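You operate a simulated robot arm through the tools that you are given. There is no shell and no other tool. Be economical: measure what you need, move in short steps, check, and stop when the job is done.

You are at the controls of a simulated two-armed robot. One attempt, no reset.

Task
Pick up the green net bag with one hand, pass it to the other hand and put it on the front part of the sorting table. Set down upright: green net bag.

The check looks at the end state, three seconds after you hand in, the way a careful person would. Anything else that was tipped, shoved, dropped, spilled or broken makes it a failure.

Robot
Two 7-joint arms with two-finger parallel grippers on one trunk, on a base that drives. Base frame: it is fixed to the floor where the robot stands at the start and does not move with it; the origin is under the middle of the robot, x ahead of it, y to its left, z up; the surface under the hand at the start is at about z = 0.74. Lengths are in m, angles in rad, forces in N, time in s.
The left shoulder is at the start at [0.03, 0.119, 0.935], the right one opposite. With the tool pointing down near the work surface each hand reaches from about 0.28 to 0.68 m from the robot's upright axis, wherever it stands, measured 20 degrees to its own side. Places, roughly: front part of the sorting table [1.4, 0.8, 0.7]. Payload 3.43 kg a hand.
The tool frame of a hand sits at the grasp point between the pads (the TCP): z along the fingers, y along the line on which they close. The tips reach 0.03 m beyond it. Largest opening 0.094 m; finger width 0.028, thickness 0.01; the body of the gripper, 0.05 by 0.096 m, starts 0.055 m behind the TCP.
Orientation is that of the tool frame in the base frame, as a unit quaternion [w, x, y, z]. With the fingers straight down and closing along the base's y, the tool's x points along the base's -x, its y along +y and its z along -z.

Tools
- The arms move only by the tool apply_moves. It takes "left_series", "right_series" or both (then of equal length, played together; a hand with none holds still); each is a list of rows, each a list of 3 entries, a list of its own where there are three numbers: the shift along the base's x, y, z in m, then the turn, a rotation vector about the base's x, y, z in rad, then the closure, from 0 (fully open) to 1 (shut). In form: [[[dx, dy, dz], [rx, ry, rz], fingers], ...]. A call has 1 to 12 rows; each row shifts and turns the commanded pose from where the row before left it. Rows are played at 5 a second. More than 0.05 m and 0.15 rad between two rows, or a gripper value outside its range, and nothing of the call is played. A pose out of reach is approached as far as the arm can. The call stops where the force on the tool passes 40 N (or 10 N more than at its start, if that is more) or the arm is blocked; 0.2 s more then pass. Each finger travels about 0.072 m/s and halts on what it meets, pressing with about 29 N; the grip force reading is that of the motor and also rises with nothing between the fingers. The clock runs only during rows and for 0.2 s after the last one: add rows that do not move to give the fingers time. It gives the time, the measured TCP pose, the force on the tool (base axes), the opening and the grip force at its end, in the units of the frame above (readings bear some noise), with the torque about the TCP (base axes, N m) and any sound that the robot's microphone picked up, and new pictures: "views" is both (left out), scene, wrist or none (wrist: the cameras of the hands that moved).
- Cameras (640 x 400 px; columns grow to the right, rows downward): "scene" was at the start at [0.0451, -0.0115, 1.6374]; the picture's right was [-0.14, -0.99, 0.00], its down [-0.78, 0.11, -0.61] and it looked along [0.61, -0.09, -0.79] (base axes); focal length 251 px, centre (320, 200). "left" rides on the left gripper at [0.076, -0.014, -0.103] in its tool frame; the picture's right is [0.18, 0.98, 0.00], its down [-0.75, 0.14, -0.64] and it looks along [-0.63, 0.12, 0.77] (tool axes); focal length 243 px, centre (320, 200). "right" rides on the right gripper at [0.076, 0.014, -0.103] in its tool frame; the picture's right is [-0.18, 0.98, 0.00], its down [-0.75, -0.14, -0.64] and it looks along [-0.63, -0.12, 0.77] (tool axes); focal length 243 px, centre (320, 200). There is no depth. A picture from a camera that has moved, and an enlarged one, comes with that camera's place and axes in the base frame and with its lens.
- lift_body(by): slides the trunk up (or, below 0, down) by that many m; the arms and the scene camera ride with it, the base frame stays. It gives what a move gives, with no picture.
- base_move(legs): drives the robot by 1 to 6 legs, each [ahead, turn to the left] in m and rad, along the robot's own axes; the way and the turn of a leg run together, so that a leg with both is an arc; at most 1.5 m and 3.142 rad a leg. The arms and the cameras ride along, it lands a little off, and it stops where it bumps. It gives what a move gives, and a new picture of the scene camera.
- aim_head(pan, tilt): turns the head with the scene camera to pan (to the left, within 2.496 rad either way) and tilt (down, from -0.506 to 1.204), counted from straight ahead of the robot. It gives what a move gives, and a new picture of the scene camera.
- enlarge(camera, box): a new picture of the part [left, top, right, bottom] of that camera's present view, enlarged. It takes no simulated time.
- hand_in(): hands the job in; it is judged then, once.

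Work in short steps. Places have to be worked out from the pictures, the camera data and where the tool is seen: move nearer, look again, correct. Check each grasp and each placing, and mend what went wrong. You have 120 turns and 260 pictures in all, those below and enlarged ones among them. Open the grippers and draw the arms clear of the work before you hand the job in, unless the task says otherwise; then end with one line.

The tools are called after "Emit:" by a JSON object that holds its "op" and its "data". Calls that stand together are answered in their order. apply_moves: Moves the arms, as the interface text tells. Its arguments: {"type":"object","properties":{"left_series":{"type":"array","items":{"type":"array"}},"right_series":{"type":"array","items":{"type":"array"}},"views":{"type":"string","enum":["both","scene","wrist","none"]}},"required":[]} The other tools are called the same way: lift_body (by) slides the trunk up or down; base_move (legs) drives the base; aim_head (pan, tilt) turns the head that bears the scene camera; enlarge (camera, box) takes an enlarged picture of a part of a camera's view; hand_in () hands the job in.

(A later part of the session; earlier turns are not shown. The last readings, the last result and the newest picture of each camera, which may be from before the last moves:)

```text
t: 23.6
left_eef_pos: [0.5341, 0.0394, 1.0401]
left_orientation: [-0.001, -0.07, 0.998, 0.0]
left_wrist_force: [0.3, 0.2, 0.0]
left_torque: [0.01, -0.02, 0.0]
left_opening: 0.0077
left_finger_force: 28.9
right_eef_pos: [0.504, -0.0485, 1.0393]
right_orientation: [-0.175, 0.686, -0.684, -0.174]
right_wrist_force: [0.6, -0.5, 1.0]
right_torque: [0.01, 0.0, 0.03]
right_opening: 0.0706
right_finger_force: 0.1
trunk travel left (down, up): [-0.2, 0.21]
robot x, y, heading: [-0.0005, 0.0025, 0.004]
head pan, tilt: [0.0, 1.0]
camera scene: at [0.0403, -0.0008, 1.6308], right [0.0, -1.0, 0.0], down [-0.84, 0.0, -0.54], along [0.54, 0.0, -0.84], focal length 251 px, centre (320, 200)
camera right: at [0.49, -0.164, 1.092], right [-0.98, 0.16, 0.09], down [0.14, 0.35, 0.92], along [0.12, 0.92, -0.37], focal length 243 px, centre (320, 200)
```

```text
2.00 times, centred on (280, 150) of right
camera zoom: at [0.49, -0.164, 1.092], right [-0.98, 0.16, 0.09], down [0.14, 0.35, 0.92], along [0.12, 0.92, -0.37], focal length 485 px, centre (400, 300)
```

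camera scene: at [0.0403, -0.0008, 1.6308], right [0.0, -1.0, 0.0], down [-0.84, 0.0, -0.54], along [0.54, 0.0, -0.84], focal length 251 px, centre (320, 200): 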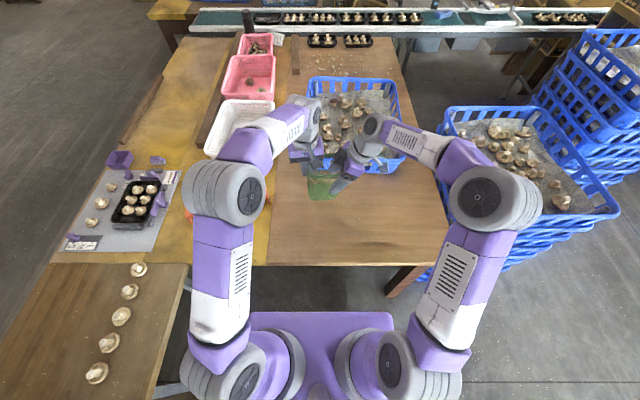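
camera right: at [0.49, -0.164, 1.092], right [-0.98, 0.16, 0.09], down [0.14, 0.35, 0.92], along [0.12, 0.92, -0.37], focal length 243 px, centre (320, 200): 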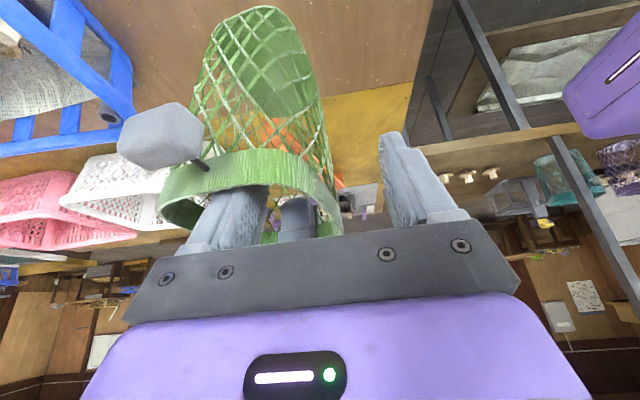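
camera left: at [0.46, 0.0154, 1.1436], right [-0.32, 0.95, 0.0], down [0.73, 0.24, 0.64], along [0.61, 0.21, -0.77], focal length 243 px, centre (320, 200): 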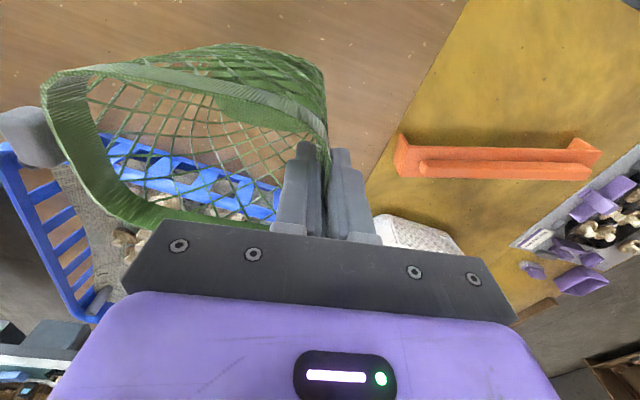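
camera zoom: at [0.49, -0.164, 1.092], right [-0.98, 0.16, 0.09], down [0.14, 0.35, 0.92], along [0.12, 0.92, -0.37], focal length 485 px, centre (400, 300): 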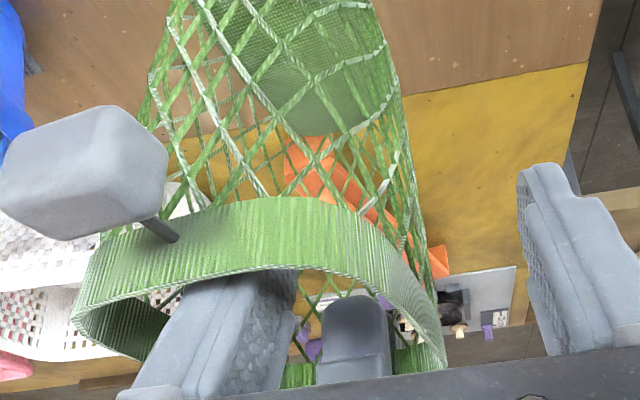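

The inner finger is inside the net and the near rim runs between the pads. I'll close the right hand slowly while the left keeps its hold.

Emit:
{"op": "apply_moves", "data": {"right_series": [[[0, 0, 0], [0, 0, 0], 0.5], [[0, 0, 0], [0, 0, 0], 0.7], [[0, 0, 0], [0, 0, 0], 0.85], [[0, 0, 0], [0, 0, 0], 1], [[0, 0, 0], [0, 0, 0], 1], [[0, 0, 0], [0, 0, 0], 1]]}}

Emit:
{"op": "enlarge", "data": {"camera": "scene", "box": [280, 120, 400, 210]}}

Emit:
{"op": "enlarge", "data": {"camera": "right", "box": [120, 50, 440, 250]}}

```text
t: 25.0
left_eef_pos: [0.5338, 0.0397, 1.0396]
left_orientation: [-0.001, -0.07, 0.998, 0.0]
left_wrist_force: [1.2, -1.0, 0.2]
left_torque: [0.07, 0.09, -0.54]
left_opening: 0.0078
left_finger_force: 29.0
right_eef_pos: [0.505, -0.0479, 1.0394]
right_orientation: [-0.176, 0.687, -0.683, -0.176]
right_wrist_force: [-1.6, 2.4, 0.6]
right_torque: [-0.03, -0.12, 0.74]
right_opening: 0.0101
right_finger_force: 29.3
trunk travel left (down, up): [-0.2, 0.21]
robot x, y, heading: [-0.0008, -0.001, 0.005]
head pan, tilt: [0.0, 1.0]
camera scene: at [0.0405, -0.0007, 1.6308], right [0.0, -1.0, 0.0], down [-0.84, 0.0, -0.54], along [0.54, 0.0, -0.84], focal length 251 px, centre (320, 200)
camera right: at [0.49, -0.1638, 1.092], right [-0.98, 0.16, 0.09], down [0.14, 0.35, 0.92], along [0.12, 0.92, -0.37], focal length 243 px, centre (320, 200)
```

scene: 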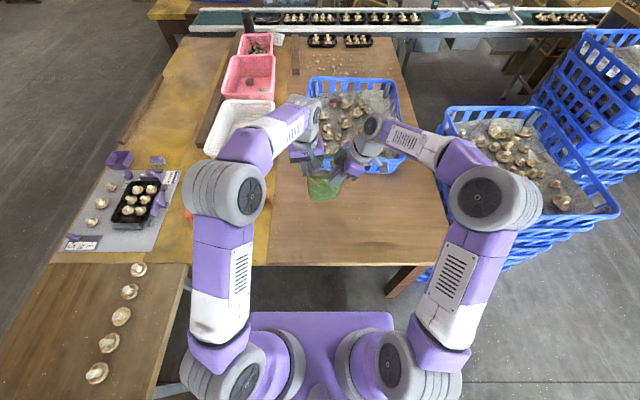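
right: 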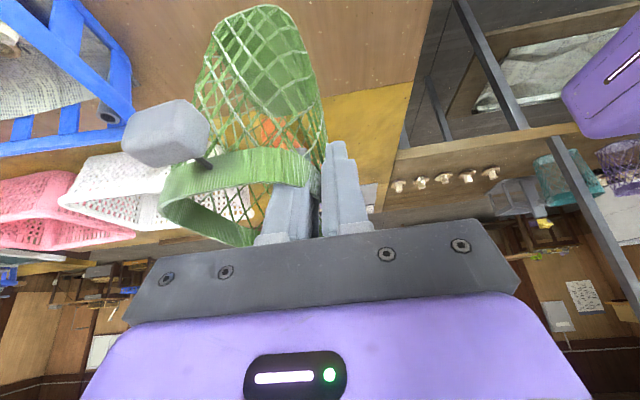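

```text
4.44 times, centred on (340, 165) of scene
camera zoom: at [0.0405, -0.0007, 1.6308], right [0.0, -1.0, 0.0], down [-0.84, 0.0, -0.54], along [0.54, 0.0, -0.84], focal length 1115 px, centre (231, 356)
```

zoom: 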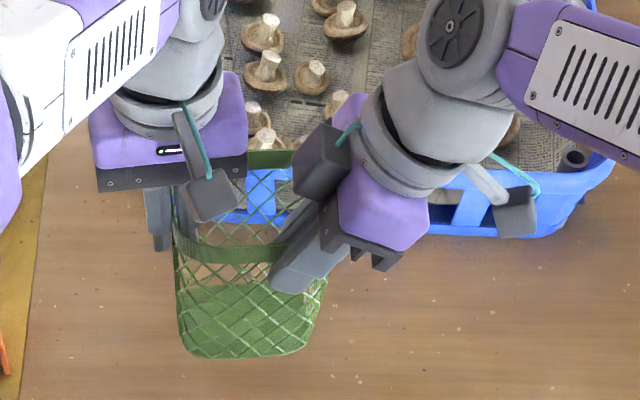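

```text
2.00 times, centred on (280, 150) of right
camera zoom: at [0.49, -0.1638, 1.092], right [-0.98, 0.16, 0.09], down [0.14, 0.35, 0.92], along [0.12, 0.92, -0.37], focal length 485 px, centre (400, 300)
```

zoom: 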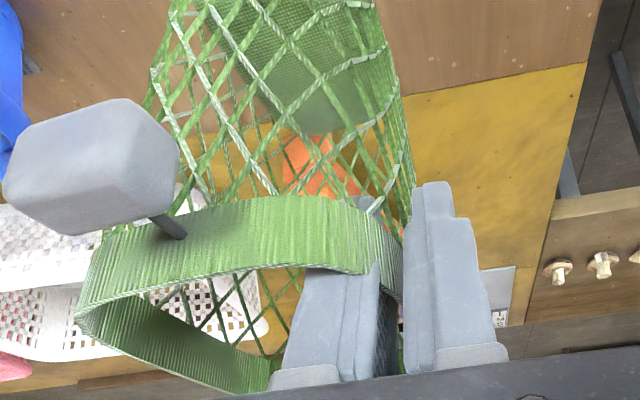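

Both hands grip (right opening 10 mm, 29 N). Now I'll open the left hand and watch that the right one holds.

Emit:
{"op": "apply_moves", "data": {"left_series": [[[0, 0, 0], [0, 0, 0], 0.85], [[0, 0, 0], [0, 0, 0], 0.7], [[0, 0, 0], [0, 0, 0], 0.55], [[0, 0, 0], [0, 0, 0], 0.45], [[0, 0, 0], [0, 0, 0], 0.45]]}}

Emit:
{"op": "enlarge", "data": {"camera": "scene", "box": [280, 120, 400, 210]}}

```text
t: 26.2
left_eef_pos: [0.5347, 0.0395, 1.0409]
left_orientation: [0.0, -0.071, 0.998, 0.0]
left_wrist_force: [0.9, 0.3, -0.4]
left_torque: [0.0, 0.01, -0.02]
left_opening: 0.0514
left_finger_force: 0.0
right_eef_pos: [0.5036, -0.0485, 1.0388]
right_orientation: [-0.174, 0.686, -0.684, -0.175]
right_wrist_force: [0.0, 0.4, 0.9]
right_torque: [0.01, 0.01, 0.0]
right_opening: 0.0078
right_finger_force: 28.8
trunk travel left (down, up): [-0.2, 0.21]
robot x, y, heading: [-0.0026, 0.0021, -0.001]
head pan, tilt: [0.0, 1.0]
camera scene: at [0.0405, -0.0007, 1.6308], right [0.0, -1.0, 0.0], down [-0.84, 0.0, -0.54], along [0.54, 0.0, -0.84], focal length 251 px, centre (320, 200)
camera left: at [0.4597, 0.0154, 1.1433], right [-0.32, 0.95, 0.0], down [0.73, 0.24, 0.64], along [0.61, 0.21, -0.77], focal length 243 px, centre (320, 200)
```

scene: 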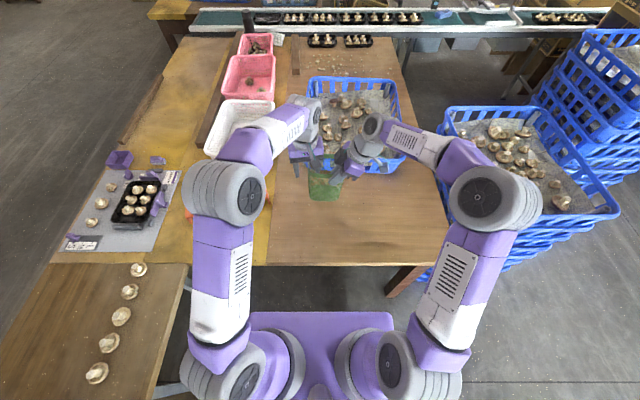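
left: 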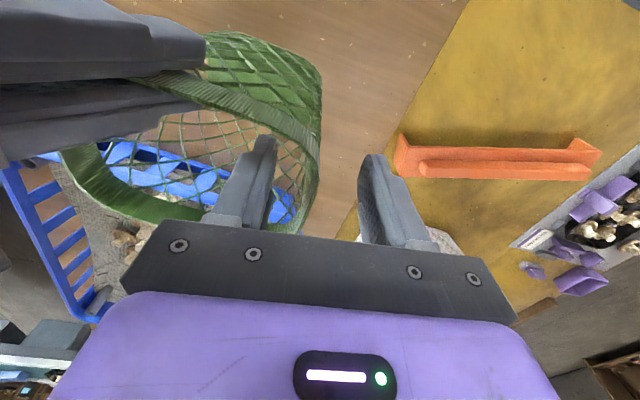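

```text
4.44 times, centred on (340, 165) of scene
camera zoom: at [0.0405, -0.0007, 1.6308], right [0.0, -1.0, 0.0], down [-0.84, 0.0, -0.54], along [0.54, 0.0, -0.84], focal length 1115 px, centre (231, 356)
```

zoom: 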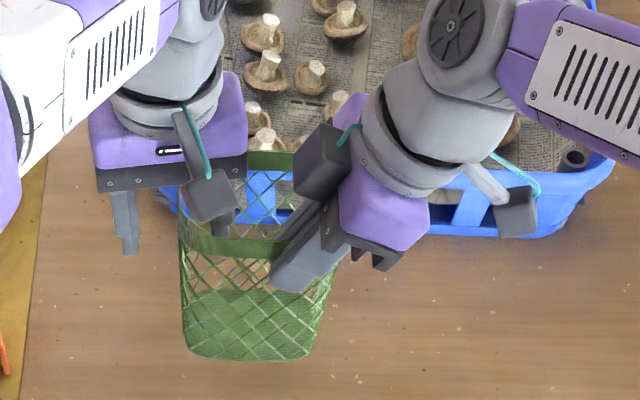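

The right hand alone holds the bag and the left fingers are clear of the rim. I'll draw the left hand straight up and away.

Emit:
{"op": "apply_moves", "data": {"left_series": [[[0, 0, 0.04], [0, 0, 0], 0.45], [[0, 0, 0.05], [0, 0, 0], 0.45], [[0, 0, 0.03], [0, 0, 0], 0.45], [[-0.03, 0.05, 0], [0, 0, 0], 0.45], [[-0.04, 0.05, 0], [0, 0, -0.07], 0.45], [[-0.04, 0.05, 0], [0, 0, -0.07], 0.45], [[0, 0, 0], [0, 0, 0], 0.45]]}}

Emit:
{"op": "enlarge", "data": {"camera": "left", "box": [0, 0, 320, 200]}}

Emit:
{"op": "enlarge", "data": {"camera": "scene", "box": [260, 110, 400, 210]}}

```text
refused: row 4 steps farther than a row can; nothing moved
```

```text
2.00 times, centred on (160, 100) of left
camera zoom: at [0.4597, 0.0154, 1.1433], right [-0.32, 0.95, 0.0], down [0.73, 0.24, 0.64], along [0.61, 0.21, -0.77], focal length 485 px, centre (640, 400)
```

zoom: 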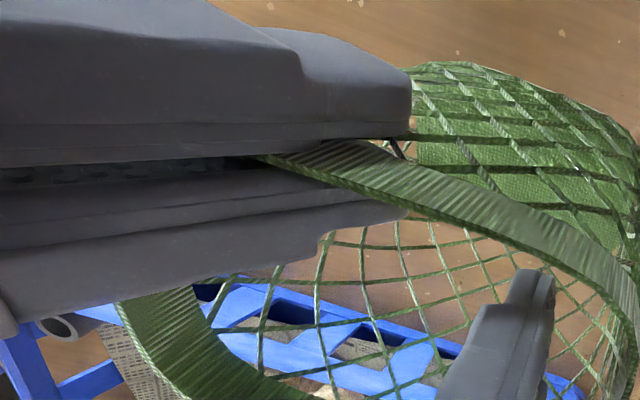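

```text
4.00 times, centred on (330, 160) of scene
camera zoom: at [0.0405, -0.0007, 1.6308], right [0.0, -1.0, 0.0], down [-0.84, 0.0, -0.54], along [0.54, 0.0, -0.84], focal length 1004 px, centre (280, 360)
```

zoom: 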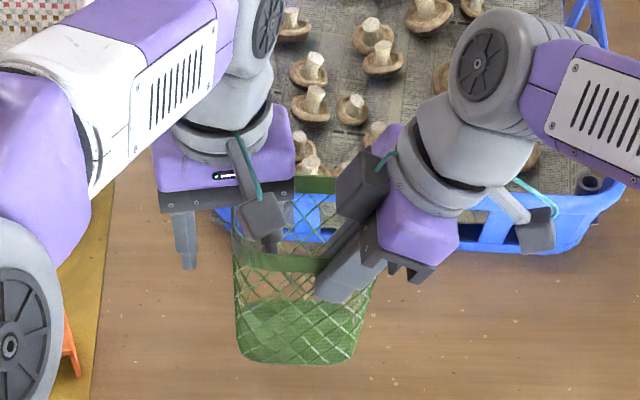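

That was refused because one step was too long, so I'll repeat with shorter steps.

Emit:
{"op": "apply_moves", "data": {"left_series": [[[0, 0, 0.04], [0, 0, 0], 0.45], [[0, 0, 0.045], [0, 0, 0], 0.45], [[0, 0, 0.03], [0, 0, 0], 0.45], [[-0.02, 0.04, 0], [0, 0, 0], 0.45], [[-0.025, 0.04, 0], [0, 0, -0.07], 0.45], [[-0.025, 0.04, 0], [0, 0, -0.07], 0.45], [[-0.025, 0.04, 0], [0, 0, 0], 0.45], [[0, 0, 0], [0, 0, 0], 0.45]]}}

Emit:
{"op": "enlarge", "data": {"camera": "scene", "box": [260, 110, 400, 210]}}

```text
t: 28.0
left_eef_pos: [0.4403, 0.1992, 1.1527]
left_orientation: [0.0, 0.001, 1.0, 0.001]
left_wrist_force: [-0.1, -0.8, -0.1]
left_torque: [0.02, 0.01, 0.01]
left_opening: 0.0519
left_finger_force: 0.1
right_eef_pos: [0.5049, -0.0491, 1.0382]
right_orientation: [-0.175, 0.686, -0.684, -0.175]
right_wrist_force: [-0.7, 1.0, 0.0]
right_torque: [0.01, 0.01, 0.0]
right_opening: 0.0077
right_finger_force: 28.8
trunk travel left (down, up): [-0.2, 0.21]
robot x, y, heading: [0.0014, 0.0011, -0.003]
head pan, tilt: [0.0, 1.0]
camera scene: at [0.0413, -0.0016, 1.6307], right [0.0, -1.0, 0.0], down [-0.84, 0.0, -0.54], along [0.54, 0.0, -0.84], focal length 251 px, centre (320, 200)
camera left: at [0.3637, 0.1851, 1.255], right [-0.18, 0.98, 0.0], down [0.75, 0.14, 0.64], along [0.63, 0.12, -0.77], focal length 243 px, centre (320, 200)
```

scene: 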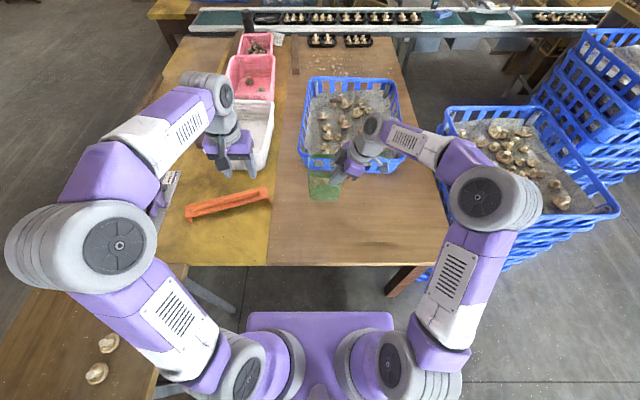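
left: 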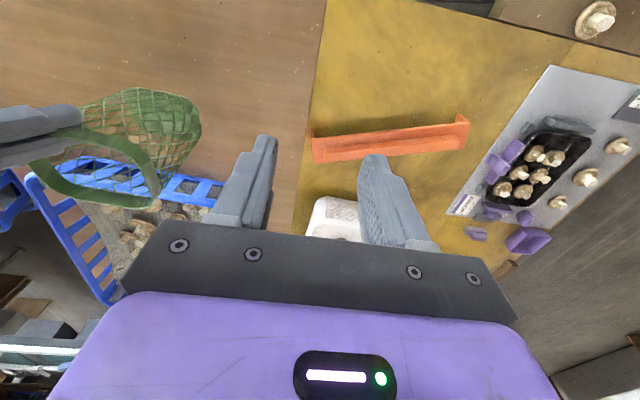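

```text
4.00 times, centred on (330, 160) of scene
camera zoom: at [0.0413, -0.0016, 1.6307], right [0.0, -1.0, 0.0], down [-0.84, 0.0, -0.54], along [0.54, 0.0, -0.84], focal length 1004 px, centre (280, 360)
```

zoom: 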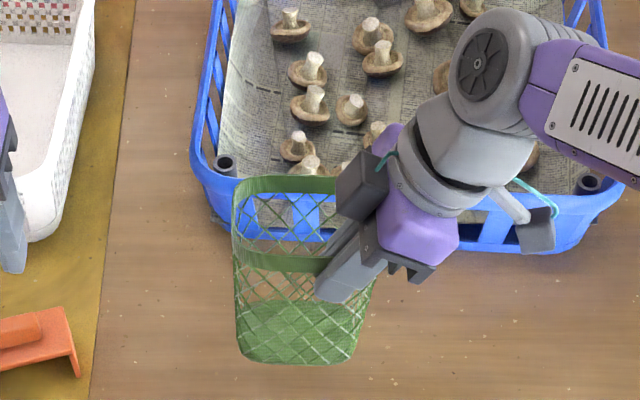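

Hand-over done: the right hand holds the bag. I'll tuck the left hand in so its elbow stays clear of the gantry, then raise the trunk for driving.

Emit:
{"op": "apply_moves", "data": {"left_series": [[[0.02, -0.03, 0.02], [0, 0, 0], 0.45], [[0.02, -0.03, 0.02], [0, 0, 0], 0.45], [[0.01, -0.03, 0.0], [0, 0, 0], 0.45], [[0, 0, 0], [0, 0, 0], 0.45]], "views": "none"}}

Emit:
{"op": "lift_body", "data": {"by": 0.12}}

Emit:
{"op": "aim_head", "data": {"pan": 0.0, "tilt": 1.1}}

```text
t: 29.0
left_eef_pos: [0.4899, 0.1109, 1.1916]
left_orientation: [0.0, 0.0, 1.0, 0.001]
left_wrist_force: [-0.5, 1.0, 0.2]
left_torque: [0.04, 0.0, 0.03]
left_opening: 0.0517
left_finger_force: 0.0
right_eef_pos: [0.5032, -0.048, 1.0381]
right_orientation: [-0.175, 0.686, -0.685, -0.175]
right_wrist_force: [-0.7, 0.0, -0.9]
right_torque: [0.0, -0.01, 0.01]
right_opening: 0.0072
right_finger_force: 29.0
trunk travel left (down, up): [-0.2, 0.21]
robot x, y, heading: [0.0011, 0.0016, 0.001]
head pan, tilt: [0.0, 1.0]
```

```text
t: 30.5
left_eef_pos: [0.4904, 0.1097, 1.3119]
left_orientation: [0.0, -0.001, 1.0, 0.001]
left_wrist_force: [-0.3, -0.2, 0.0]
left_torque: [-0.03, -0.03, 0.02]
left_opening: 0.0518
left_finger_force: 0.1
right_eef_pos: [0.5052, -0.0487, 1.1581]
right_orientation: [-0.175, 0.686, -0.684, -0.175]
right_wrist_force: [0.4, -0.4, -0.7]
right_torque: [-0.04, 0.04, 0.0]
right_opening: 0.0074
right_finger_force: 28.9
trunk travel left (down, up): [-0.32, 0.09]
robot x, y, heading: [-0.004, 0.0002, -0.003]
head pan, tilt: [0.0, 1.0]
```

```text
t: 31.1
left_eef_pos: [0.4904, 0.1105, 1.3116]
left_orientation: [0.0, 0.001, 1.0, 0.0]
left_wrist_force: [0.6, -0.4, 0.2]
left_torque: [0.0, -0.02, -0.02]
left_opening: 0.0516
left_finger_force: 0.1
right_eef_pos: [0.5039, -0.0497, 1.1593]
right_orientation: [-0.175, 0.686, -0.685, -0.174]
right_wrist_force: [-0.9, -0.5, -0.3]
right_torque: [-0.01, 0.06, 0.0]
right_opening: 0.0075
right_finger_force: 29.3
trunk travel left (down, up): [-0.32, 0.09]
robot x, y, heading: [-0.0052, -0.0005, -0.0]
head pan, tilt: [0.0, 1.1]
camera scene: at [0.034, -0.0007, 1.7442], right [0.0, -1.0, 0.0], down [-0.89, 0.0, -0.45], along [0.45, 0.0, -0.89], focal length 251 px, centre (320, 200)
```

scene: 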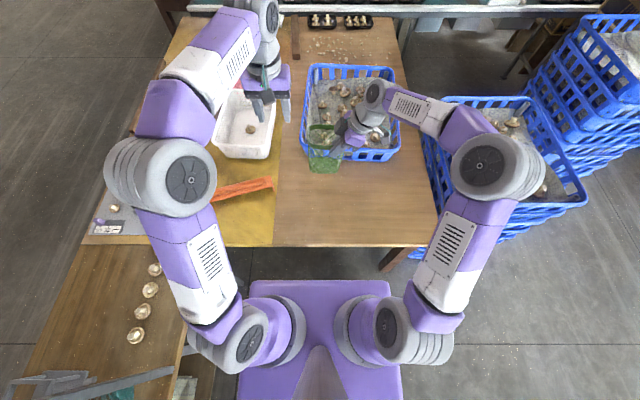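

The elbows are tucked and the bag is secure at z≈1.16. I'll back straight out of the nook.

Emit:
{"op": "base_move", "data": {"legs": [[-0.5, 0]]}}

```text
t: 34.1
left_eef_pos: [-0.0139, 0.11, 1.3128]
left_orientation: [0.0, -0.002, 1.0, -0.001]
left_wrist_force: [-0.3, -0.3, -0.9]
left_torque: [-0.01, -0.02, 0.03]
left_opening: 0.0519
left_finger_force: 0.0
right_eef_pos: [0.0023, -0.0477, 1.1589]
right_orientation: [-0.174, 0.687, -0.683, -0.176]
right_wrist_force: [-0.4, -0.2, 0.9]
right_torque: [-0.03, 0.04, 0.03]
right_opening: 0.0076
right_finger_force: 29.2
trunk travel left (down, up): [-0.32, 0.09]
robot x, y, heading: [-0.5043, -0.0003, 0.008]
head pan, tilt: [0.0, 1.1]
camera scene: at [-0.4681, -0.0014, 1.7442], right [0.0, -1.0, 0.0], down [-0.89, 0.0, -0.45], along [0.45, 0.0, -0.89], focal length 251 px, centre (320, 200)
```

scene: 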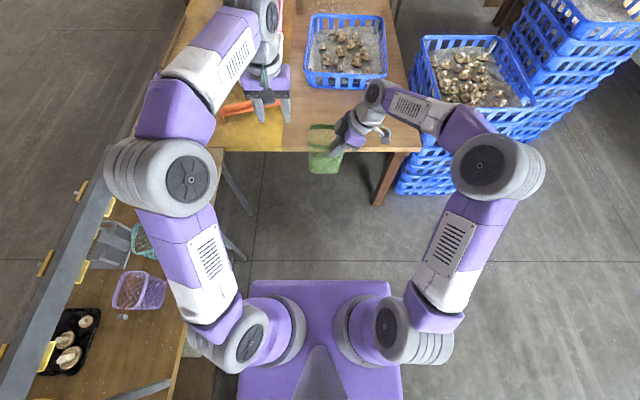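

All clear. Next: turn right in place, then drive diagonally past the cart's front corner.

Emit:
{"op": "base_move", "data": {"legs": [[0, -2.3], [1.07, 0], [0, -0.84]]}}

Emit:
{"op": "aim_head", "data": {"pan": -0.7, "tilt": 0.75}}

Emit:
{"op": "aim_head", "data": {"pan": 0.0, "tilt": 0.75}}

```text
t: 42.1
left_eef_pos: [-0.9848, -0.6667, 1.311]
left_orientation: [-0.001, 0.92, 0.392, 0.002]
left_wrist_force: [-0.4, -1.5, -0.9]
left_torque: [0.1, -0.08, -0.02]
left_opening: 0.0519
left_finger_force: 0.0
right_eef_pos: [-1.1093, -0.5659, 1.1561]
right_orientation: [0.231, 0.36, 0.899, -0.089]
right_wrist_force: [-1.8, -0.1, -1.9]
right_torque: [0.09, -0.03, 0.04]
right_opening: 0.0076
right_finger_force: 29.1
trunk travel left (down, up): [-0.32, 0.09]
robot x, y, heading: [-0.7214, -0.233, -2.332]
head pan, tilt: [0.0, 1.1]
stopped in leg 2: the robot was blocked; the commanded pose is now the measured one
camera scene: at [-0.7503, -0.263, 1.7438], right [-0.72, 0.69, 0.0], down [0.62, 0.65, -0.45], along [-0.31, -0.32, -0.89], focal length 251 px, centre (320, 200)
```

scene: 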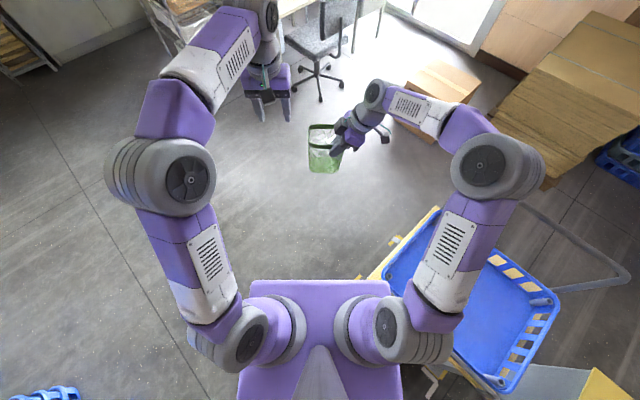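

```text
t: 43.1
left_eef_pos: [-0.98, -0.6607, 1.3137]
left_orientation: [0.0, 0.92, 0.393, -0.001]
left_wrist_force: [-0.4, 0.4, -0.1]
left_torque: [0.03, -0.02, 0.0]
left_opening: 0.0517
left_finger_force: 0.0
right_eef_pos: [-1.1026, -0.5623, 1.1597]
right_orientation: [0.23, 0.359, 0.9, -0.093]
right_wrist_force: [0.2, 0.5, -0.6]
right_torque: [0.06, -0.03, -0.01]
right_opening: 0.0075
right_finger_force: 29.2
trunk travel left (down, up): [-0.32, 0.09]
robot x, y, heading: [-0.7226, -0.2295, -2.339]
head pan, tilt: [-0.7, 0.75]
camera scene: at [-0.7813, -0.2193, 1.7699], right [-0.11, 0.99, 0.0], down [0.68, 0.07, -0.73], along [-0.73, -0.08, -0.68], focal length 251 px, centre (320, 200)
```

scene: 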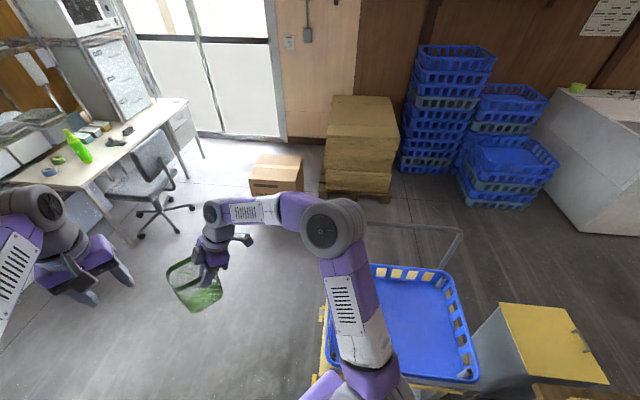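

```text
t: 44.2
left_eef_pos: [-0.9788, -0.6593, 1.3136]
left_orientation: [0.0, 0.919, 0.393, 0.0]
left_wrist_force: [-0.9, -0.1, -0.1]
left_torque: [-0.05, 0.0, 0.04]
left_opening: 0.0517
left_finger_force: 0.1
right_eef_pos: [-1.103, -0.5628, 1.16]
right_orientation: [0.23, 0.359, 0.9, -0.092]
right_wrist_force: [0.7, -0.6, -0.8]
right_torque: [0.02, 0.0, 0.03]
right_opening: 0.0076
right_finger_force: 29.2
trunk travel left (down, up): [-0.32, 0.09]
robot x, y, heading: [-0.7231, -0.2297, -2.332]
head pan, tilt: [0.0, 0.75]
camera scene: at [-0.7561, -0.2699, 1.7699], right [-0.72, 0.69, 0.0], down [0.47, 0.49, -0.73], along [-0.51, -0.53, -0.68], focal length 251 px, centre (320, 200)
```

scene: 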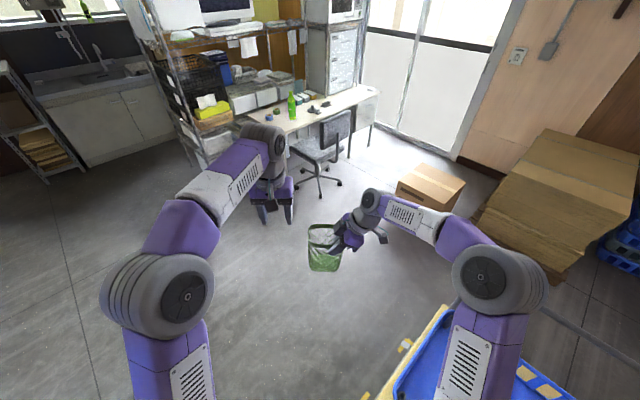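

I bumped the cart's near corner, so the base is about 0.6 m wide. I'll back off, go straight towards -y away from the cart, then turn toward -x.

Emit:
{"op": "base_move", "data": {"legs": [[-0.12, 0], [0, 0.761]]}}

Emit:
{"op": "aim_head", "data": {"pan": -1.4, "tilt": 0.8}}

```text
t: 47.4
left_eef_pos: [-0.5318, -0.6342, 1.3136]
left_orientation: [0.0, 0.709, 0.706, -0.001]
left_wrist_force: [-0.3, -0.4, 0.6]
left_torque: [-0.01, 0.02, -0.01]
left_opening: 0.0517
left_finger_force: 0.1
right_eef_pos: [-0.6881, -0.6483, 1.1592]
right_orientation: [0.248, 0.001, 0.969, -0.001]
right_wrist_force: [0.3, -0.6, -0.4]
right_torque: [-0.01, -0.03, 0.01]
right_opening: 0.0076
right_finger_force: 28.5
trunk travel left (down, up): [-0.32, 0.09]
robot x, y, heading: [-0.639, -0.1463, -1.571]
head pan, tilt: [0.0, 0.75]
camera scene: at [-0.6367, -0.198, 1.7699], right [-1.0, 0.01, 0.0], down [0.0, 0.68, -0.73], along [0.0, -0.73, -0.68], focal length 251 px, centre (320, 200)
```

scene: 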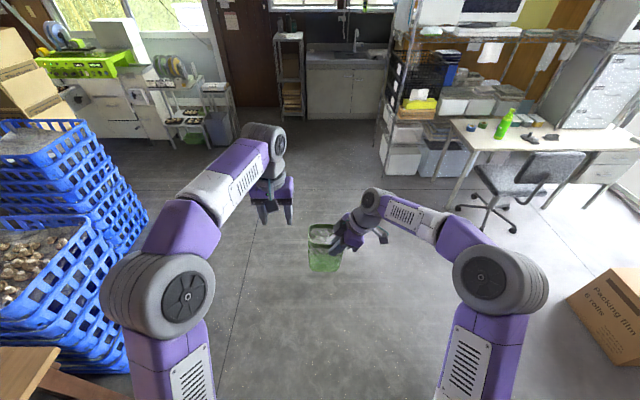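

```text
t: 49.0
left_eef_pos: [-0.5295, -0.634, 1.3125]
left_orientation: [0.001, 0.709, 0.705, 0.0]
left_wrist_force: [-0.6, 0.8, 0.6]
left_torque: [0.0, 0.04, -0.01]
left_opening: 0.0517
left_finger_force: 0.1
right_eef_pos: [-0.6867, -0.6484, 1.1603]
right_orientation: [0.247, 0.0, 0.969, -0.001]
right_wrist_force: [0.6, 0.3, -0.8]
right_torque: [-0.01, 0.01, 0.02]
right_opening: 0.0076
right_finger_force: 29.0
trunk travel left (down, up): [-0.32, 0.09]
robot x, y, heading: [-0.6387, -0.148, -1.578]
head pan, tilt: [-1.4, 0.799]
camera scene: at [-0.7161, -0.1285, 1.7659], right [-0.17, 0.99, 0.0], down [0.71, 0.12, -0.7], along [-0.69, -0.12, -0.72], focal length 251 px, centre (320, 200)
```

scene: 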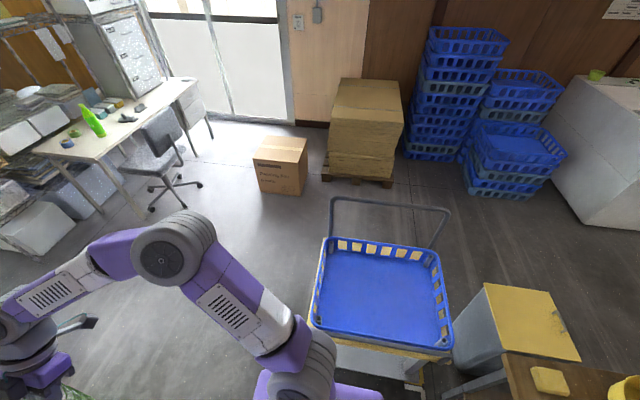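

The cart seems unmoved (corner estimates agree) and the passage between it and the box is adequate if I pass at about (-2.02,-.45). I'll drive to y≈-.95, turn right, and go to x≈-1.8.

Emit:
{"op": "base_move", "data": {"legs": [[0.8, 0], [0, -1.565], [1.15, 0]]}}

Emit:
{"op": "aim_head", "data": {"pan": -1.0, "tilt": 0.9}}

```text
t: 62.6
left_eef_pos: [-2.2754, -1.0927, 1.3134]
left_orientation: [-0.001, 1.0, 0.014, -0.001]
left_wrist_force: [-0.1, 0.5, 0.4]
left_torque: [0.04, 0.01, -0.01]
left_opening: 0.0516
left_finger_force: 0.1
right_eef_pos: [-2.2944, -0.9361, 1.1606]
right_orientation: [0.177, 0.675, 0.695, -0.173]
right_wrist_force: [0.1, -0.4, -1.1]
right_torque: [-0.02, 0.0, -0.02]
right_opening: 0.0075
right_finger_force: 28.4
trunk travel left (down, up): [-0.32, 0.09]
robot x, y, heading: [-1.7931, -0.9727, -3.114]
head pan, tilt: [-1.4, 0.799]
camera scene: at [-1.7747, -0.8903, 1.7659], right [0.98, 0.2, 0.0], down [0.14, -0.7, -0.7], along [-0.14, 0.68, -0.72], focal length 251 px, centre (320, 200)
```

scene: 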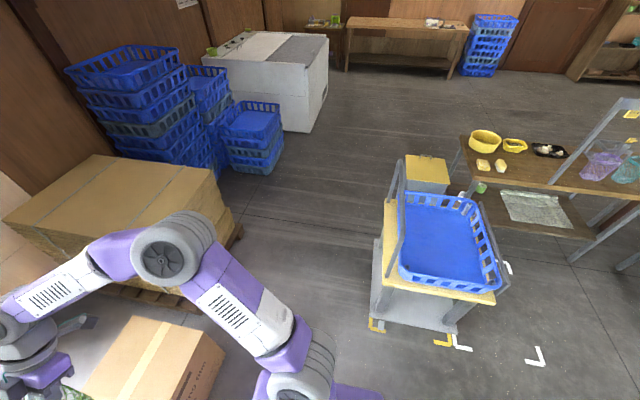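

```text
t: 63.4
left_eef_pos: [-2.2742, -1.0921, 1.313]
left_orientation: [-0.001, 1.0, 0.014, -0.002]
left_wrist_force: [-0.3, 0.1, -0.5]
left_torque: [0.02, 0.0, -0.01]
left_opening: 0.0517
left_finger_force: 0.1
right_eef_pos: [-2.2936, -0.9361, 1.1608]
right_orientation: [0.177, 0.675, 0.695, -0.173]
right_wrist_force: [0.2, 0.6, -1.2]
right_torque: [0.02, 0.0, 0.04]
right_opening: 0.0076
right_finger_force: 29.2
trunk travel left (down, up): [-0.32, 0.09]
robot x, y, heading: [-1.7887, -0.9721, -3.117]
head pan, tilt: [-1.0, 0.901]
camera scene: at [-1.801, -0.9069, 1.758], right [0.83, 0.56, 0.0], down [0.44, -0.65, -0.62], along [-0.35, 0.51, -0.78], focal length 251 px, centre (320, 200)
```

scene: 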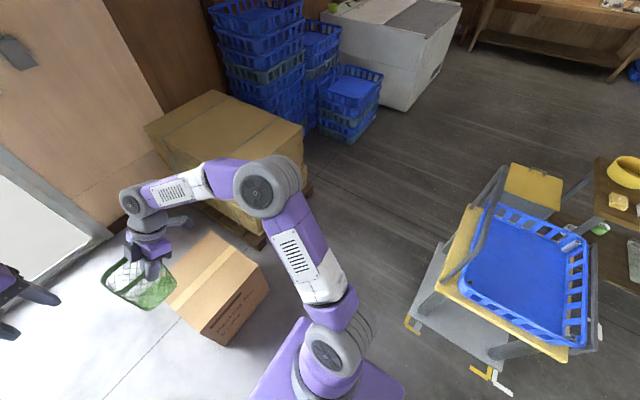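

Geometry confirmed. I'll thread through between cart and box, then straighten to heading +y and drive to y≈1.6.

Emit:
{"op": "base_move", "data": {"legs": [[0, -1.18], [0.9, 0], [0, -0.415]]}}

Emit:
{"op": "aim_head", "data": {"pan": 0.0, "tilt": 0.7}}

```text
t: 72.3
left_eef_pos: [-2.2583, 0.3344, 1.3139]
left_orientation: [-0.002, 0.708, -0.706, 0.0]
left_wrist_force: [0.2, -0.1, 1.2]
left_torque: [-0.01, -0.03, 0.0]
left_opening: 0.0519
left_finger_force: 0.1
right_eef_pos: [-2.1024, 0.3494, 1.1594]
right_orientation: [0.0, 0.969, 0.002, -0.247]
right_wrist_force: [0.5, -0.2, -0.2]
right_torque: [-0.06, -0.05, 0.0]
right_opening: 0.0077
right_finger_force: 28.8
trunk travel left (down, up): [-0.32, 0.09]
robot x, y, heading: [-2.1484, -0.1533, 1.569]
head pan, tilt: [-1.0, 0.901]
camera scene: at [-2.0843, -0.1443, 1.758], right [0.54, -0.84, 0.0], down [-0.66, -0.42, -0.62], along [0.52, 0.34, -0.78], focal length 251 px, centre (320, 200)
```

scene: 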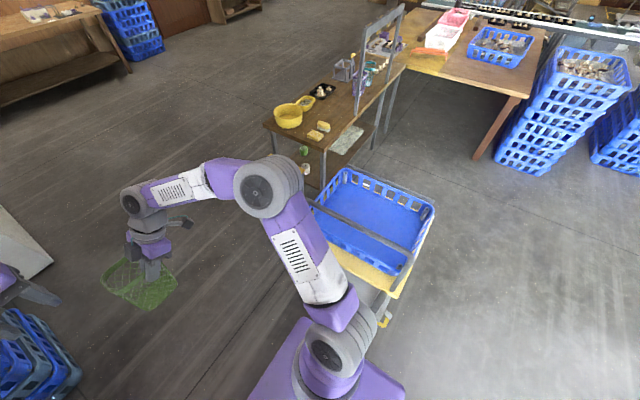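

```text
t: 73.6
left_eef_pos: [-2.2596, 0.3347, 1.3124]
left_orientation: [-0.001, 0.707, -0.707, 0.0]
left_wrist_force: [0.0, -0.3, 0.2]
left_torque: [-0.02, -0.03, -0.01]
left_opening: 0.0515
left_finger_force: 0.0
right_eef_pos: [-2.1028, 0.3487, 1.1589]
right_orientation: [0.0, 0.969, 0.002, -0.248]
right_wrist_force: [0.4, -0.3, -1.8]
right_torque: [-0.01, 0.0, -0.01]
right_opening: 0.0075
right_finger_force: 28.5
trunk travel left (down, up): [-0.32, 0.09]
robot x, y, heading: [-2.1503, -0.154, 1.579]
head pan, tilt: [0.0, 0.7]
camera scene: at [-2.1483, -0.1003, 1.7742], right [1.0, 0.0, 0.0], down [0.0, -0.64, -0.76], along [0.0, 0.76, -0.64], focal length 251 px, centre (320, 200)
```

scene: 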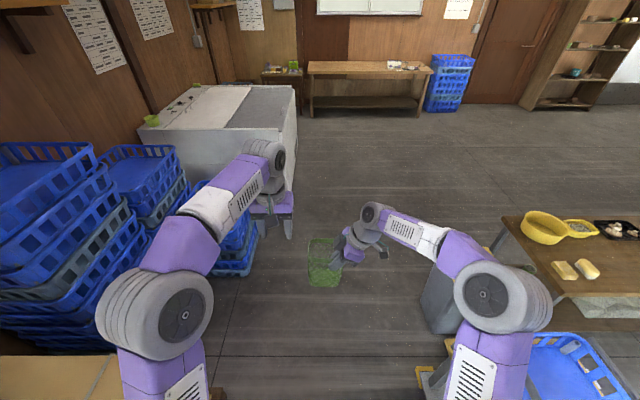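

Clear ahead. I'll drive to y≈1.6, turn right to heading 0, and look along the table's far side.

Emit:
{"op": "base_move", "data": {"legs": [[1.2, 0], [0.55, 0], [0, -1.575]]}}

Emit:
{"op": "aim_head", "data": {"pan": -0.15, "tilt": 0.6}}

```text
t: 86.6
left_eef_pos: [-1.6836, 1.7744, 1.3131]
left_orientation: [0.001, -0.006, 1.0, -0.001]
left_wrist_force: [-0.1, -0.1, 0.2]
left_torque: [-0.02, 0.02, 0.01]
left_opening: 0.0518
left_finger_force: 0.0
right_eef_pos: [-1.6662, 1.6178, 1.1596]
right_orientation: [-0.174, 0.69, -0.68, -0.176]
right_wrist_force: [0.7, 0.7, -1.2]
right_torque: [0.03, 0.02, 0.03]
right_opening: 0.0075
right_finger_force: 28.8
trunk travel left (down, up): [-0.32, 0.09]
robot x, y, heading: [-2.1719, 1.6604, 0.013]
head pan, tilt: [0.0, 0.7]
camera scene: at [-2.1154, 1.6595, 1.7742], right [0.01, -1.0, 0.0], down [-0.64, -0.01, -0.76], along [0.76, 0.01, -0.64], focal length 251 px, centre (320, 200)
```

scene: 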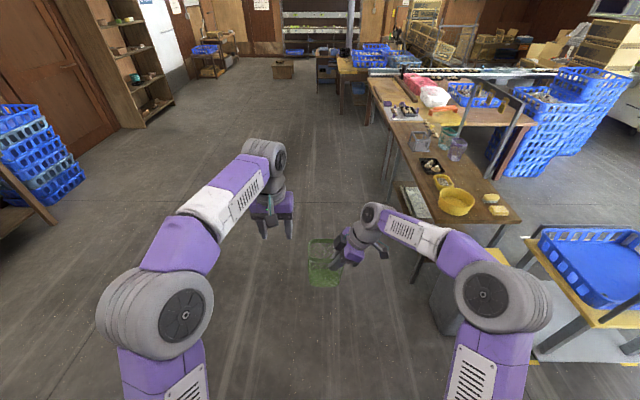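

```text
t: 87.3
left_eef_pos: [-1.6845, 1.7758, 1.3133]
left_orientation: [0.002, -0.006, 1.0, -0.001]
left_wrist_force: [-0.7, -0.4, -0.7]
left_torque: [0.02, -0.03, -0.01]
left_opening: 0.0521
left_finger_force: 0.1
right_eef_pos: [-1.6676, 1.618, 1.16]
right_orientation: [-0.175, 0.69, -0.68, -0.176]
right_wrist_force: [0.8, 0.2, -0.6]
right_torque: [-0.01, 0.02, 0.0]
right_opening: 0.0078
right_finger_force: 29.2
trunk travel left (down, up): [-0.32, 0.09]
robot x, y, heading: [-2.1693, 1.6607, 0.009]
head pan, tilt: [-0.15, 0.6]
camera scene: at [-2.1127, 1.6465, 1.7828], right [-0.14, -0.99, 0.0], down [-0.56, 0.08, -0.82], along [0.82, -0.11, -0.57], focal length 251 px, centre (320, 200)
```

scene: 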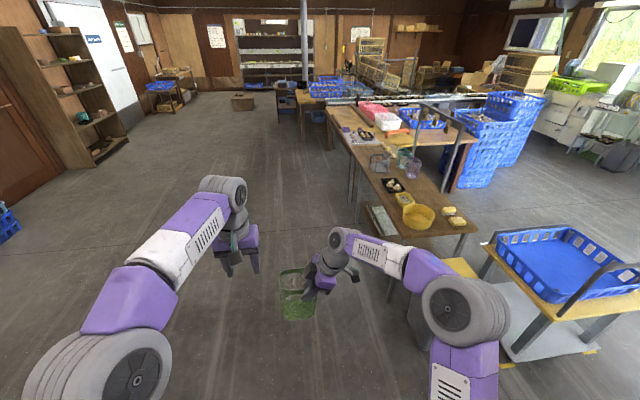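

The lane ahead at y≈1.66 is open. I'll drive 3 m along it and look.

Emit:
{"op": "base_move", "data": {"legs": [[1.5, -0.01], [1.5, 0]]}}

Emit:
{"op": "aim_head", "data": {"pan": -0.9, "tilt": 0.7}}

```text
t: 102.0
left_eef_pos: [1.3707, 1.7978, 1.3132]
left_orientation: [0.001, -0.002, 1.0, -0.001]
left_wrist_force: [0.2, -0.4, -0.9]
left_torque: [-0.01, 0.01, -0.01]
left_opening: 0.0517
left_finger_force: 0.0
right_eef_pos: [1.3868, 1.6387, 1.1605]
right_orientation: [-0.175, 0.688, -0.682, -0.176]
right_wrist_force: [0.0, -0.2, -1.4]
right_torque: [-0.02, -0.02, 0.0]
right_opening: 0.008
right_finger_force: 28.6
trunk travel left (down, up): [-0.32, 0.09]
robot x, y, heading: [0.8804, 1.6874, 0.004]
head pan, tilt: [-0.15, 0.6]
camera scene: at [0.9415, 1.6707, 1.7828], right [-0.14, -0.99, 0.0], down [-0.56, 0.08, -0.83], along [0.82, -0.12, -0.56], focal length 251 px, centre (320, 200)
```

scene: 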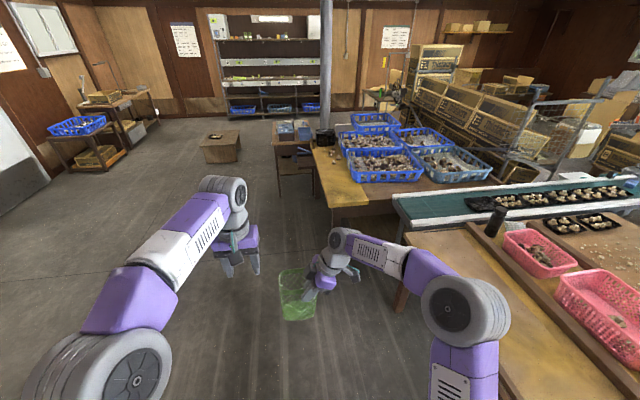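

```text
t: 103.1
left_eef_pos: [1.3709, 1.796, 1.3137]
left_orientation: [0.002, -0.003, 1.0, -0.001]
left_wrist_force: [-0.2, -0.4, 0.4]
left_torque: [-0.01, 0.01, -0.02]
left_opening: 0.0519
left_finger_force: 0.1
right_eef_pos: [1.3874, 1.6394, 1.1596]
right_orientation: [-0.175, 0.688, -0.683, -0.175]
right_wrist_force: [0.3, -0.1, -0.4]
right_torque: [0.01, 0.03, 0.02]
right_opening: 0.0079
right_finger_force: 28.8
trunk travel left (down, up): [-0.32, 0.09]
robot x, y, heading: [0.8825, 1.6832, 0.005]
head pan, tilt: [-0.901, 0.7]
camera scene: at [0.9072, 1.6173, 1.7742], right [-0.78, -0.63, 0.0], down [-0.4, 0.5, -0.77], along [0.48, -0.6, -0.64], focal length 251 px, centre (320, 200)
```

scene: 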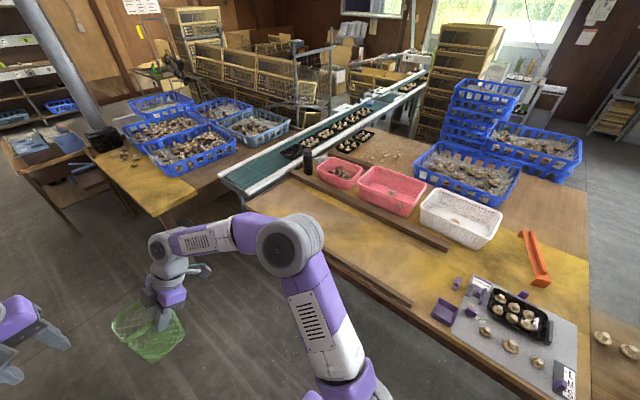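

The free yellow lane spans y≈.62–.97 around x=1.4. I'll drive to x≈1.4, turn right to face the table, and stop short of it.

Emit:
{"op": "base_move", "data": {"legs": [[0.5, 0], [0, -1.575], [0.28, 0]]}}

Emit:
{"op": "aim_head", "data": {"pan": 0.0, "tilt": 1.0}}

```text
t: 111.3
left_eef_pos: [1.5033, 0.9238, 1.3131]
left_orientation: [0.001, 0.698, 0.716, -0.002]
left_wrist_force: [0.3, -0.1, 0.3]
left_torque: [0.02, 0.01, 0.02]
left_opening: 0.0517
left_finger_force: 0.1
right_eef_pos: [1.3453, 0.9056, 1.16]
right_orientation: [0.248, -0.014, 0.969, 0.003]
right_wrist_force: [0.4, -0.6, -1.2]
right_torque: [0.04, 0.0, -0.02]
right_opening: 0.0078
right_finger_force: 28.9
trunk travel left (down, up): [-0.32, 0.09]
robot x, y, heading: [1.3779, 1.4097, -1.547]
head pan, tilt: [-0.901, 0.7]
camera scene: at [1.3146, 1.3838, 1.7742], right [-0.64, 0.77, 0.0], down [0.49, 0.41, -0.76], along [-0.59, -0.49, -0.64], focal length 251 px, centre (320, 200)
```

scene: 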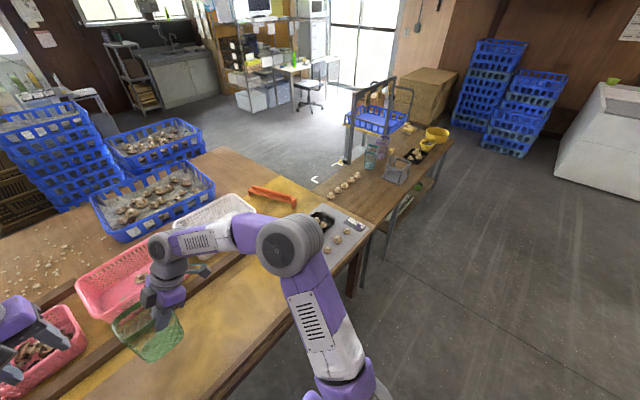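

```text
t: 112.5
left_eef_pos: [1.5028, 0.9228, 1.3148]
left_orientation: [0.001, 0.698, 0.716, -0.002]
left_wrist_force: [0.7, -0.1, -0.3]
left_torque: [-0.02, 0.01, 0.05]
left_opening: 0.0516
left_finger_force: 0.0
right_eef_pos: [1.3449, 0.9043, 1.16]
right_orientation: [0.247, -0.014, 0.969, 0.002]
right_wrist_force: [0.1, 0.7, -1.0]
right_torque: [0.01, 0.04, -0.01]
right_opening: 0.0076
right_finger_force: 29.5
trunk travel left (down, up): [-0.32, 0.09]
robot x, y, heading: [1.3823, 1.4105, -1.542]
head pan, tilt: [0.0, 1.0]
camera scene: at [1.3815, 1.3691, 1.7508], right [-1.0, -0.03, 0.0], down [-0.02, 0.84, -0.54], along [0.01, -0.54, -0.84], focal length 251 px, centre (320, 200)
```

scene: 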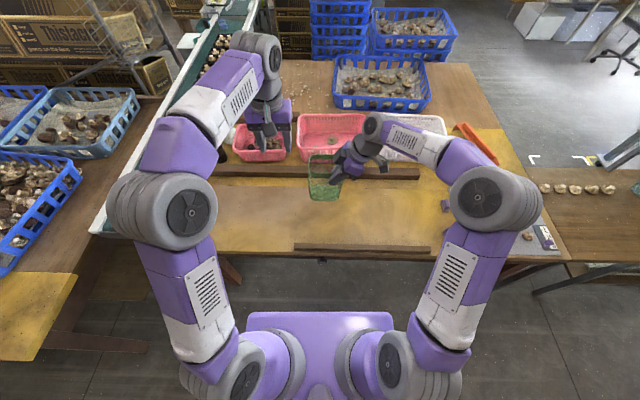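

The robot faces the lane, with the bag over the table just inside the lip. I'll lower the trunk back down, nudge the hand 5 cm further in, and inspect the bag's tilt.

Emit:
{"op": "apply_moves", "data": {"right_series": [[[0, -0.03, 0], [0, 0, 0], 1], [[0, -0.03, 0], [0, 0, 0], 1], [[0, 0, 0], [0, 0, 0], 1]], "views": "none"}}

Emit:
{"op": "lift_body", "data": {"by": -0.12}}

Emit:
{"op": "enlarge", "data": {"camera": "scene", "box": [240, 100, 440, 260]}}

Emit:
{"op": "enlarge", "data": {"camera": "right", "box": [0, 0, 640, 400]}}

Emit:
{"op": "enlarge", "data": {"camera": "left", "box": [0, 0, 640, 400]}}

```text
t: 113.3
left_eef_pos: [1.5023, 0.9243, 1.3144]
left_orientation: [0.001, 0.698, 0.716, -0.002]
left_wrist_force: [-0.6, 0.2, 0.1]
left_torque: [-0.03, 0.03, -0.02]
left_opening: 0.0519
left_finger_force: 0.0
right_eef_pos: [1.3459, 0.8445, 1.1599]
right_orientation: [0.247, -0.015, 0.969, 0.004]
right_wrist_force: [0.2, -0.5, -0.4]
right_torque: [0.01, 0.03, 0.05]
right_opening: 0.0077
right_finger_force: 28.9
trunk travel left (down, up): [-0.32, 0.09]
robot x, y, heading: [1.3819, 1.411, -1.543]
head pan, tilt: [0.0, 1.0]
```

```text
t: 114.8
left_eef_pos: [1.5017, 0.9227, 1.1933]
left_orientation: [0.001, 0.698, 0.717, -0.002]
left_wrist_force: [0.5, 0.6, -0.6]
left_torque: [-0.03, -0.01, 0.01]
left_opening: 0.0516
left_finger_force: 0.0
right_eef_pos: [1.3458, 0.8448, 1.0386]
right_orientation: [0.249, -0.015, 0.969, 0.003]
right_wrist_force: [0.8, 0.2, 0.0]
right_torque: [0.03, 0.03, 0.01]
right_opening: 0.0076
right_finger_force: 29.5
trunk travel left (down, up): [-0.2, 0.21]
robot x, y, heading: [1.3802, 1.41, -1.541]
head pan, tilt: [0.0, 1.0]
```

```text
2.50 times, centred on (340, 180) of scene
camera zoom: at [1.3816, 1.3693, 1.6309], right [-1.0, -0.03, 0.0], down [-0.02, 0.84, -0.54], along [0.01, -0.54, -0.84], focal length 627 px, centre (270, 250)
```

zoom: 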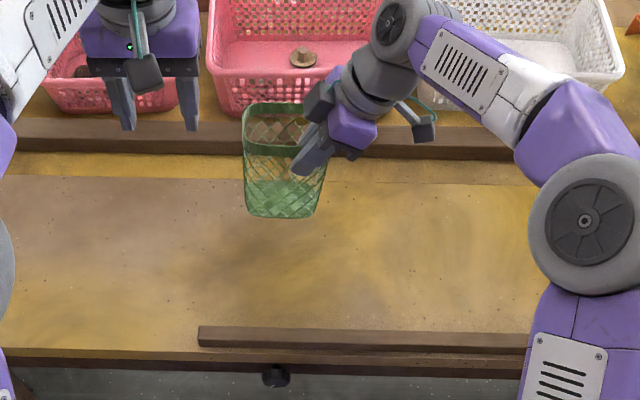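

```text
1.00 times, centred on (320, 200) of right (not enlarged: the box is as wide or as high as the picture)
camera zoom: at [1.23, 0.8559, 1.0915], right [0.13, 0.99, 0.09], down [0.36, -0.13, 0.93], along [0.92, -0.09, -0.37], focal length 243 px, centre (320, 200)
```

zoom: 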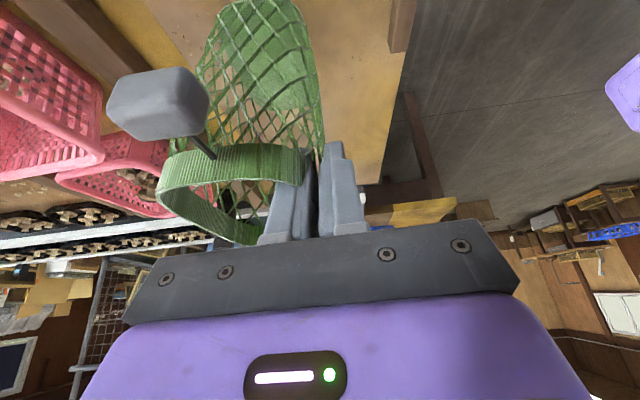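

```text
1.00 times, centred on (320, 200) of left (not enlarged: the box is as wide or as high as the picture)
camera zoom: at [1.4855, 1.0003, 1.2966], right [0.98, 0.21, 0.0], down [0.16, -0.75, 0.64], along [0.13, -0.63, -0.76], focal length 243 px, centre (320, 200)
```

zoom: 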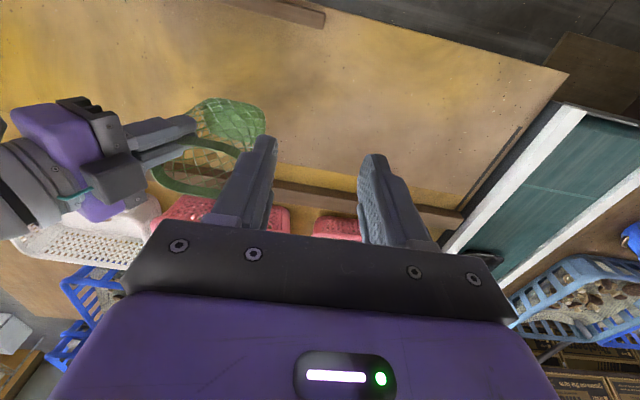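

The bag hangs over the free lane. I'll take detail views to judge its tilt before lowering.

Emit:
{"op": "enlarge", "data": {"camera": "left", "box": [120, 80, 280, 210]}}

Emit:
{"op": "enlarge", "data": {"camera": "scene", "box": [300, 130, 360, 200]}}

Emit:
{"op": "enlarge", "data": {"camera": "right", "box": [90, 0, 390, 190]}}

```text
3.08 times, centred on (200, 145) of left
camera zoom: at [1.4855, 1.0003, 1.2966], right [0.98, 0.21, 0.0], down [0.16, -0.75, 0.64], along [0.13, -0.63, -0.76], focal length 746 px, centre (689, 369)
```

zoom: 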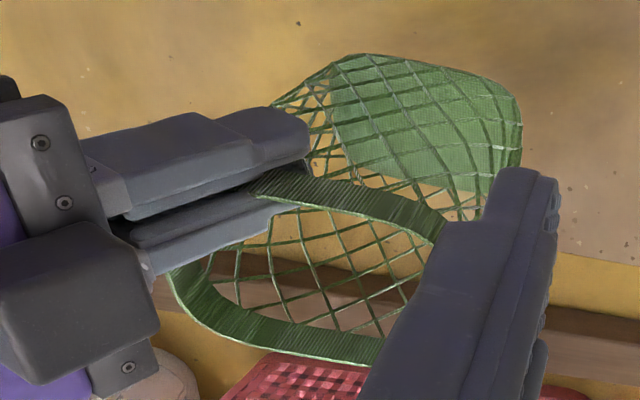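

```text
5.71 times, centred on (330, 165) of scene
camera zoom: at [1.3816, 1.3693, 1.6309], right [-1.0, -0.03, 0.0], down [-0.02, 0.84, -0.54], along [0.01, -0.54, -0.84], focal length 1434 px, centre (263, 400)
```

zoom: 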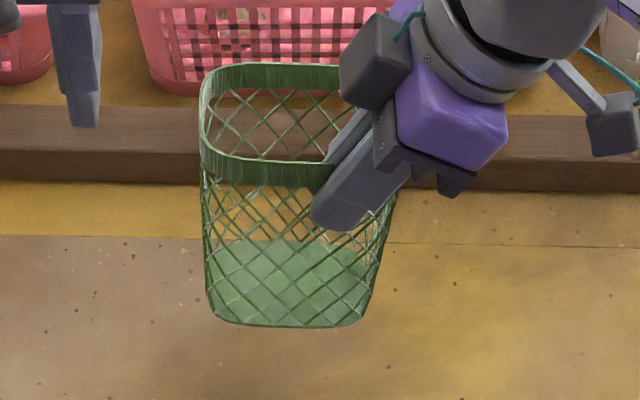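

```text
2.11 times, centred on (240, 95) of right
camera zoom: at [1.23, 0.8559, 1.0915], right [0.13, 0.99, 0.09], down [0.36, -0.13, 0.93], along [0.92, -0.09, -0.37], focal length 511 px, centre (488, 421)
```

zoom: 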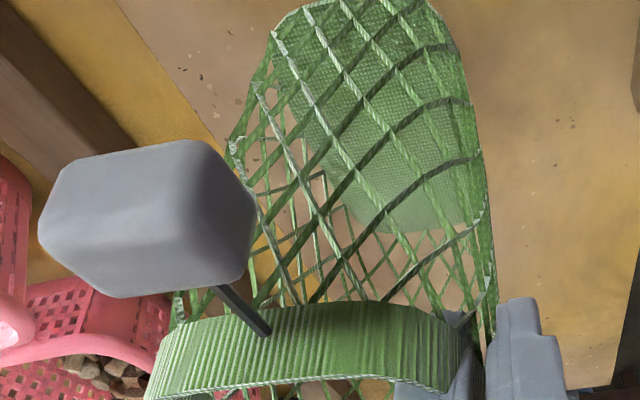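

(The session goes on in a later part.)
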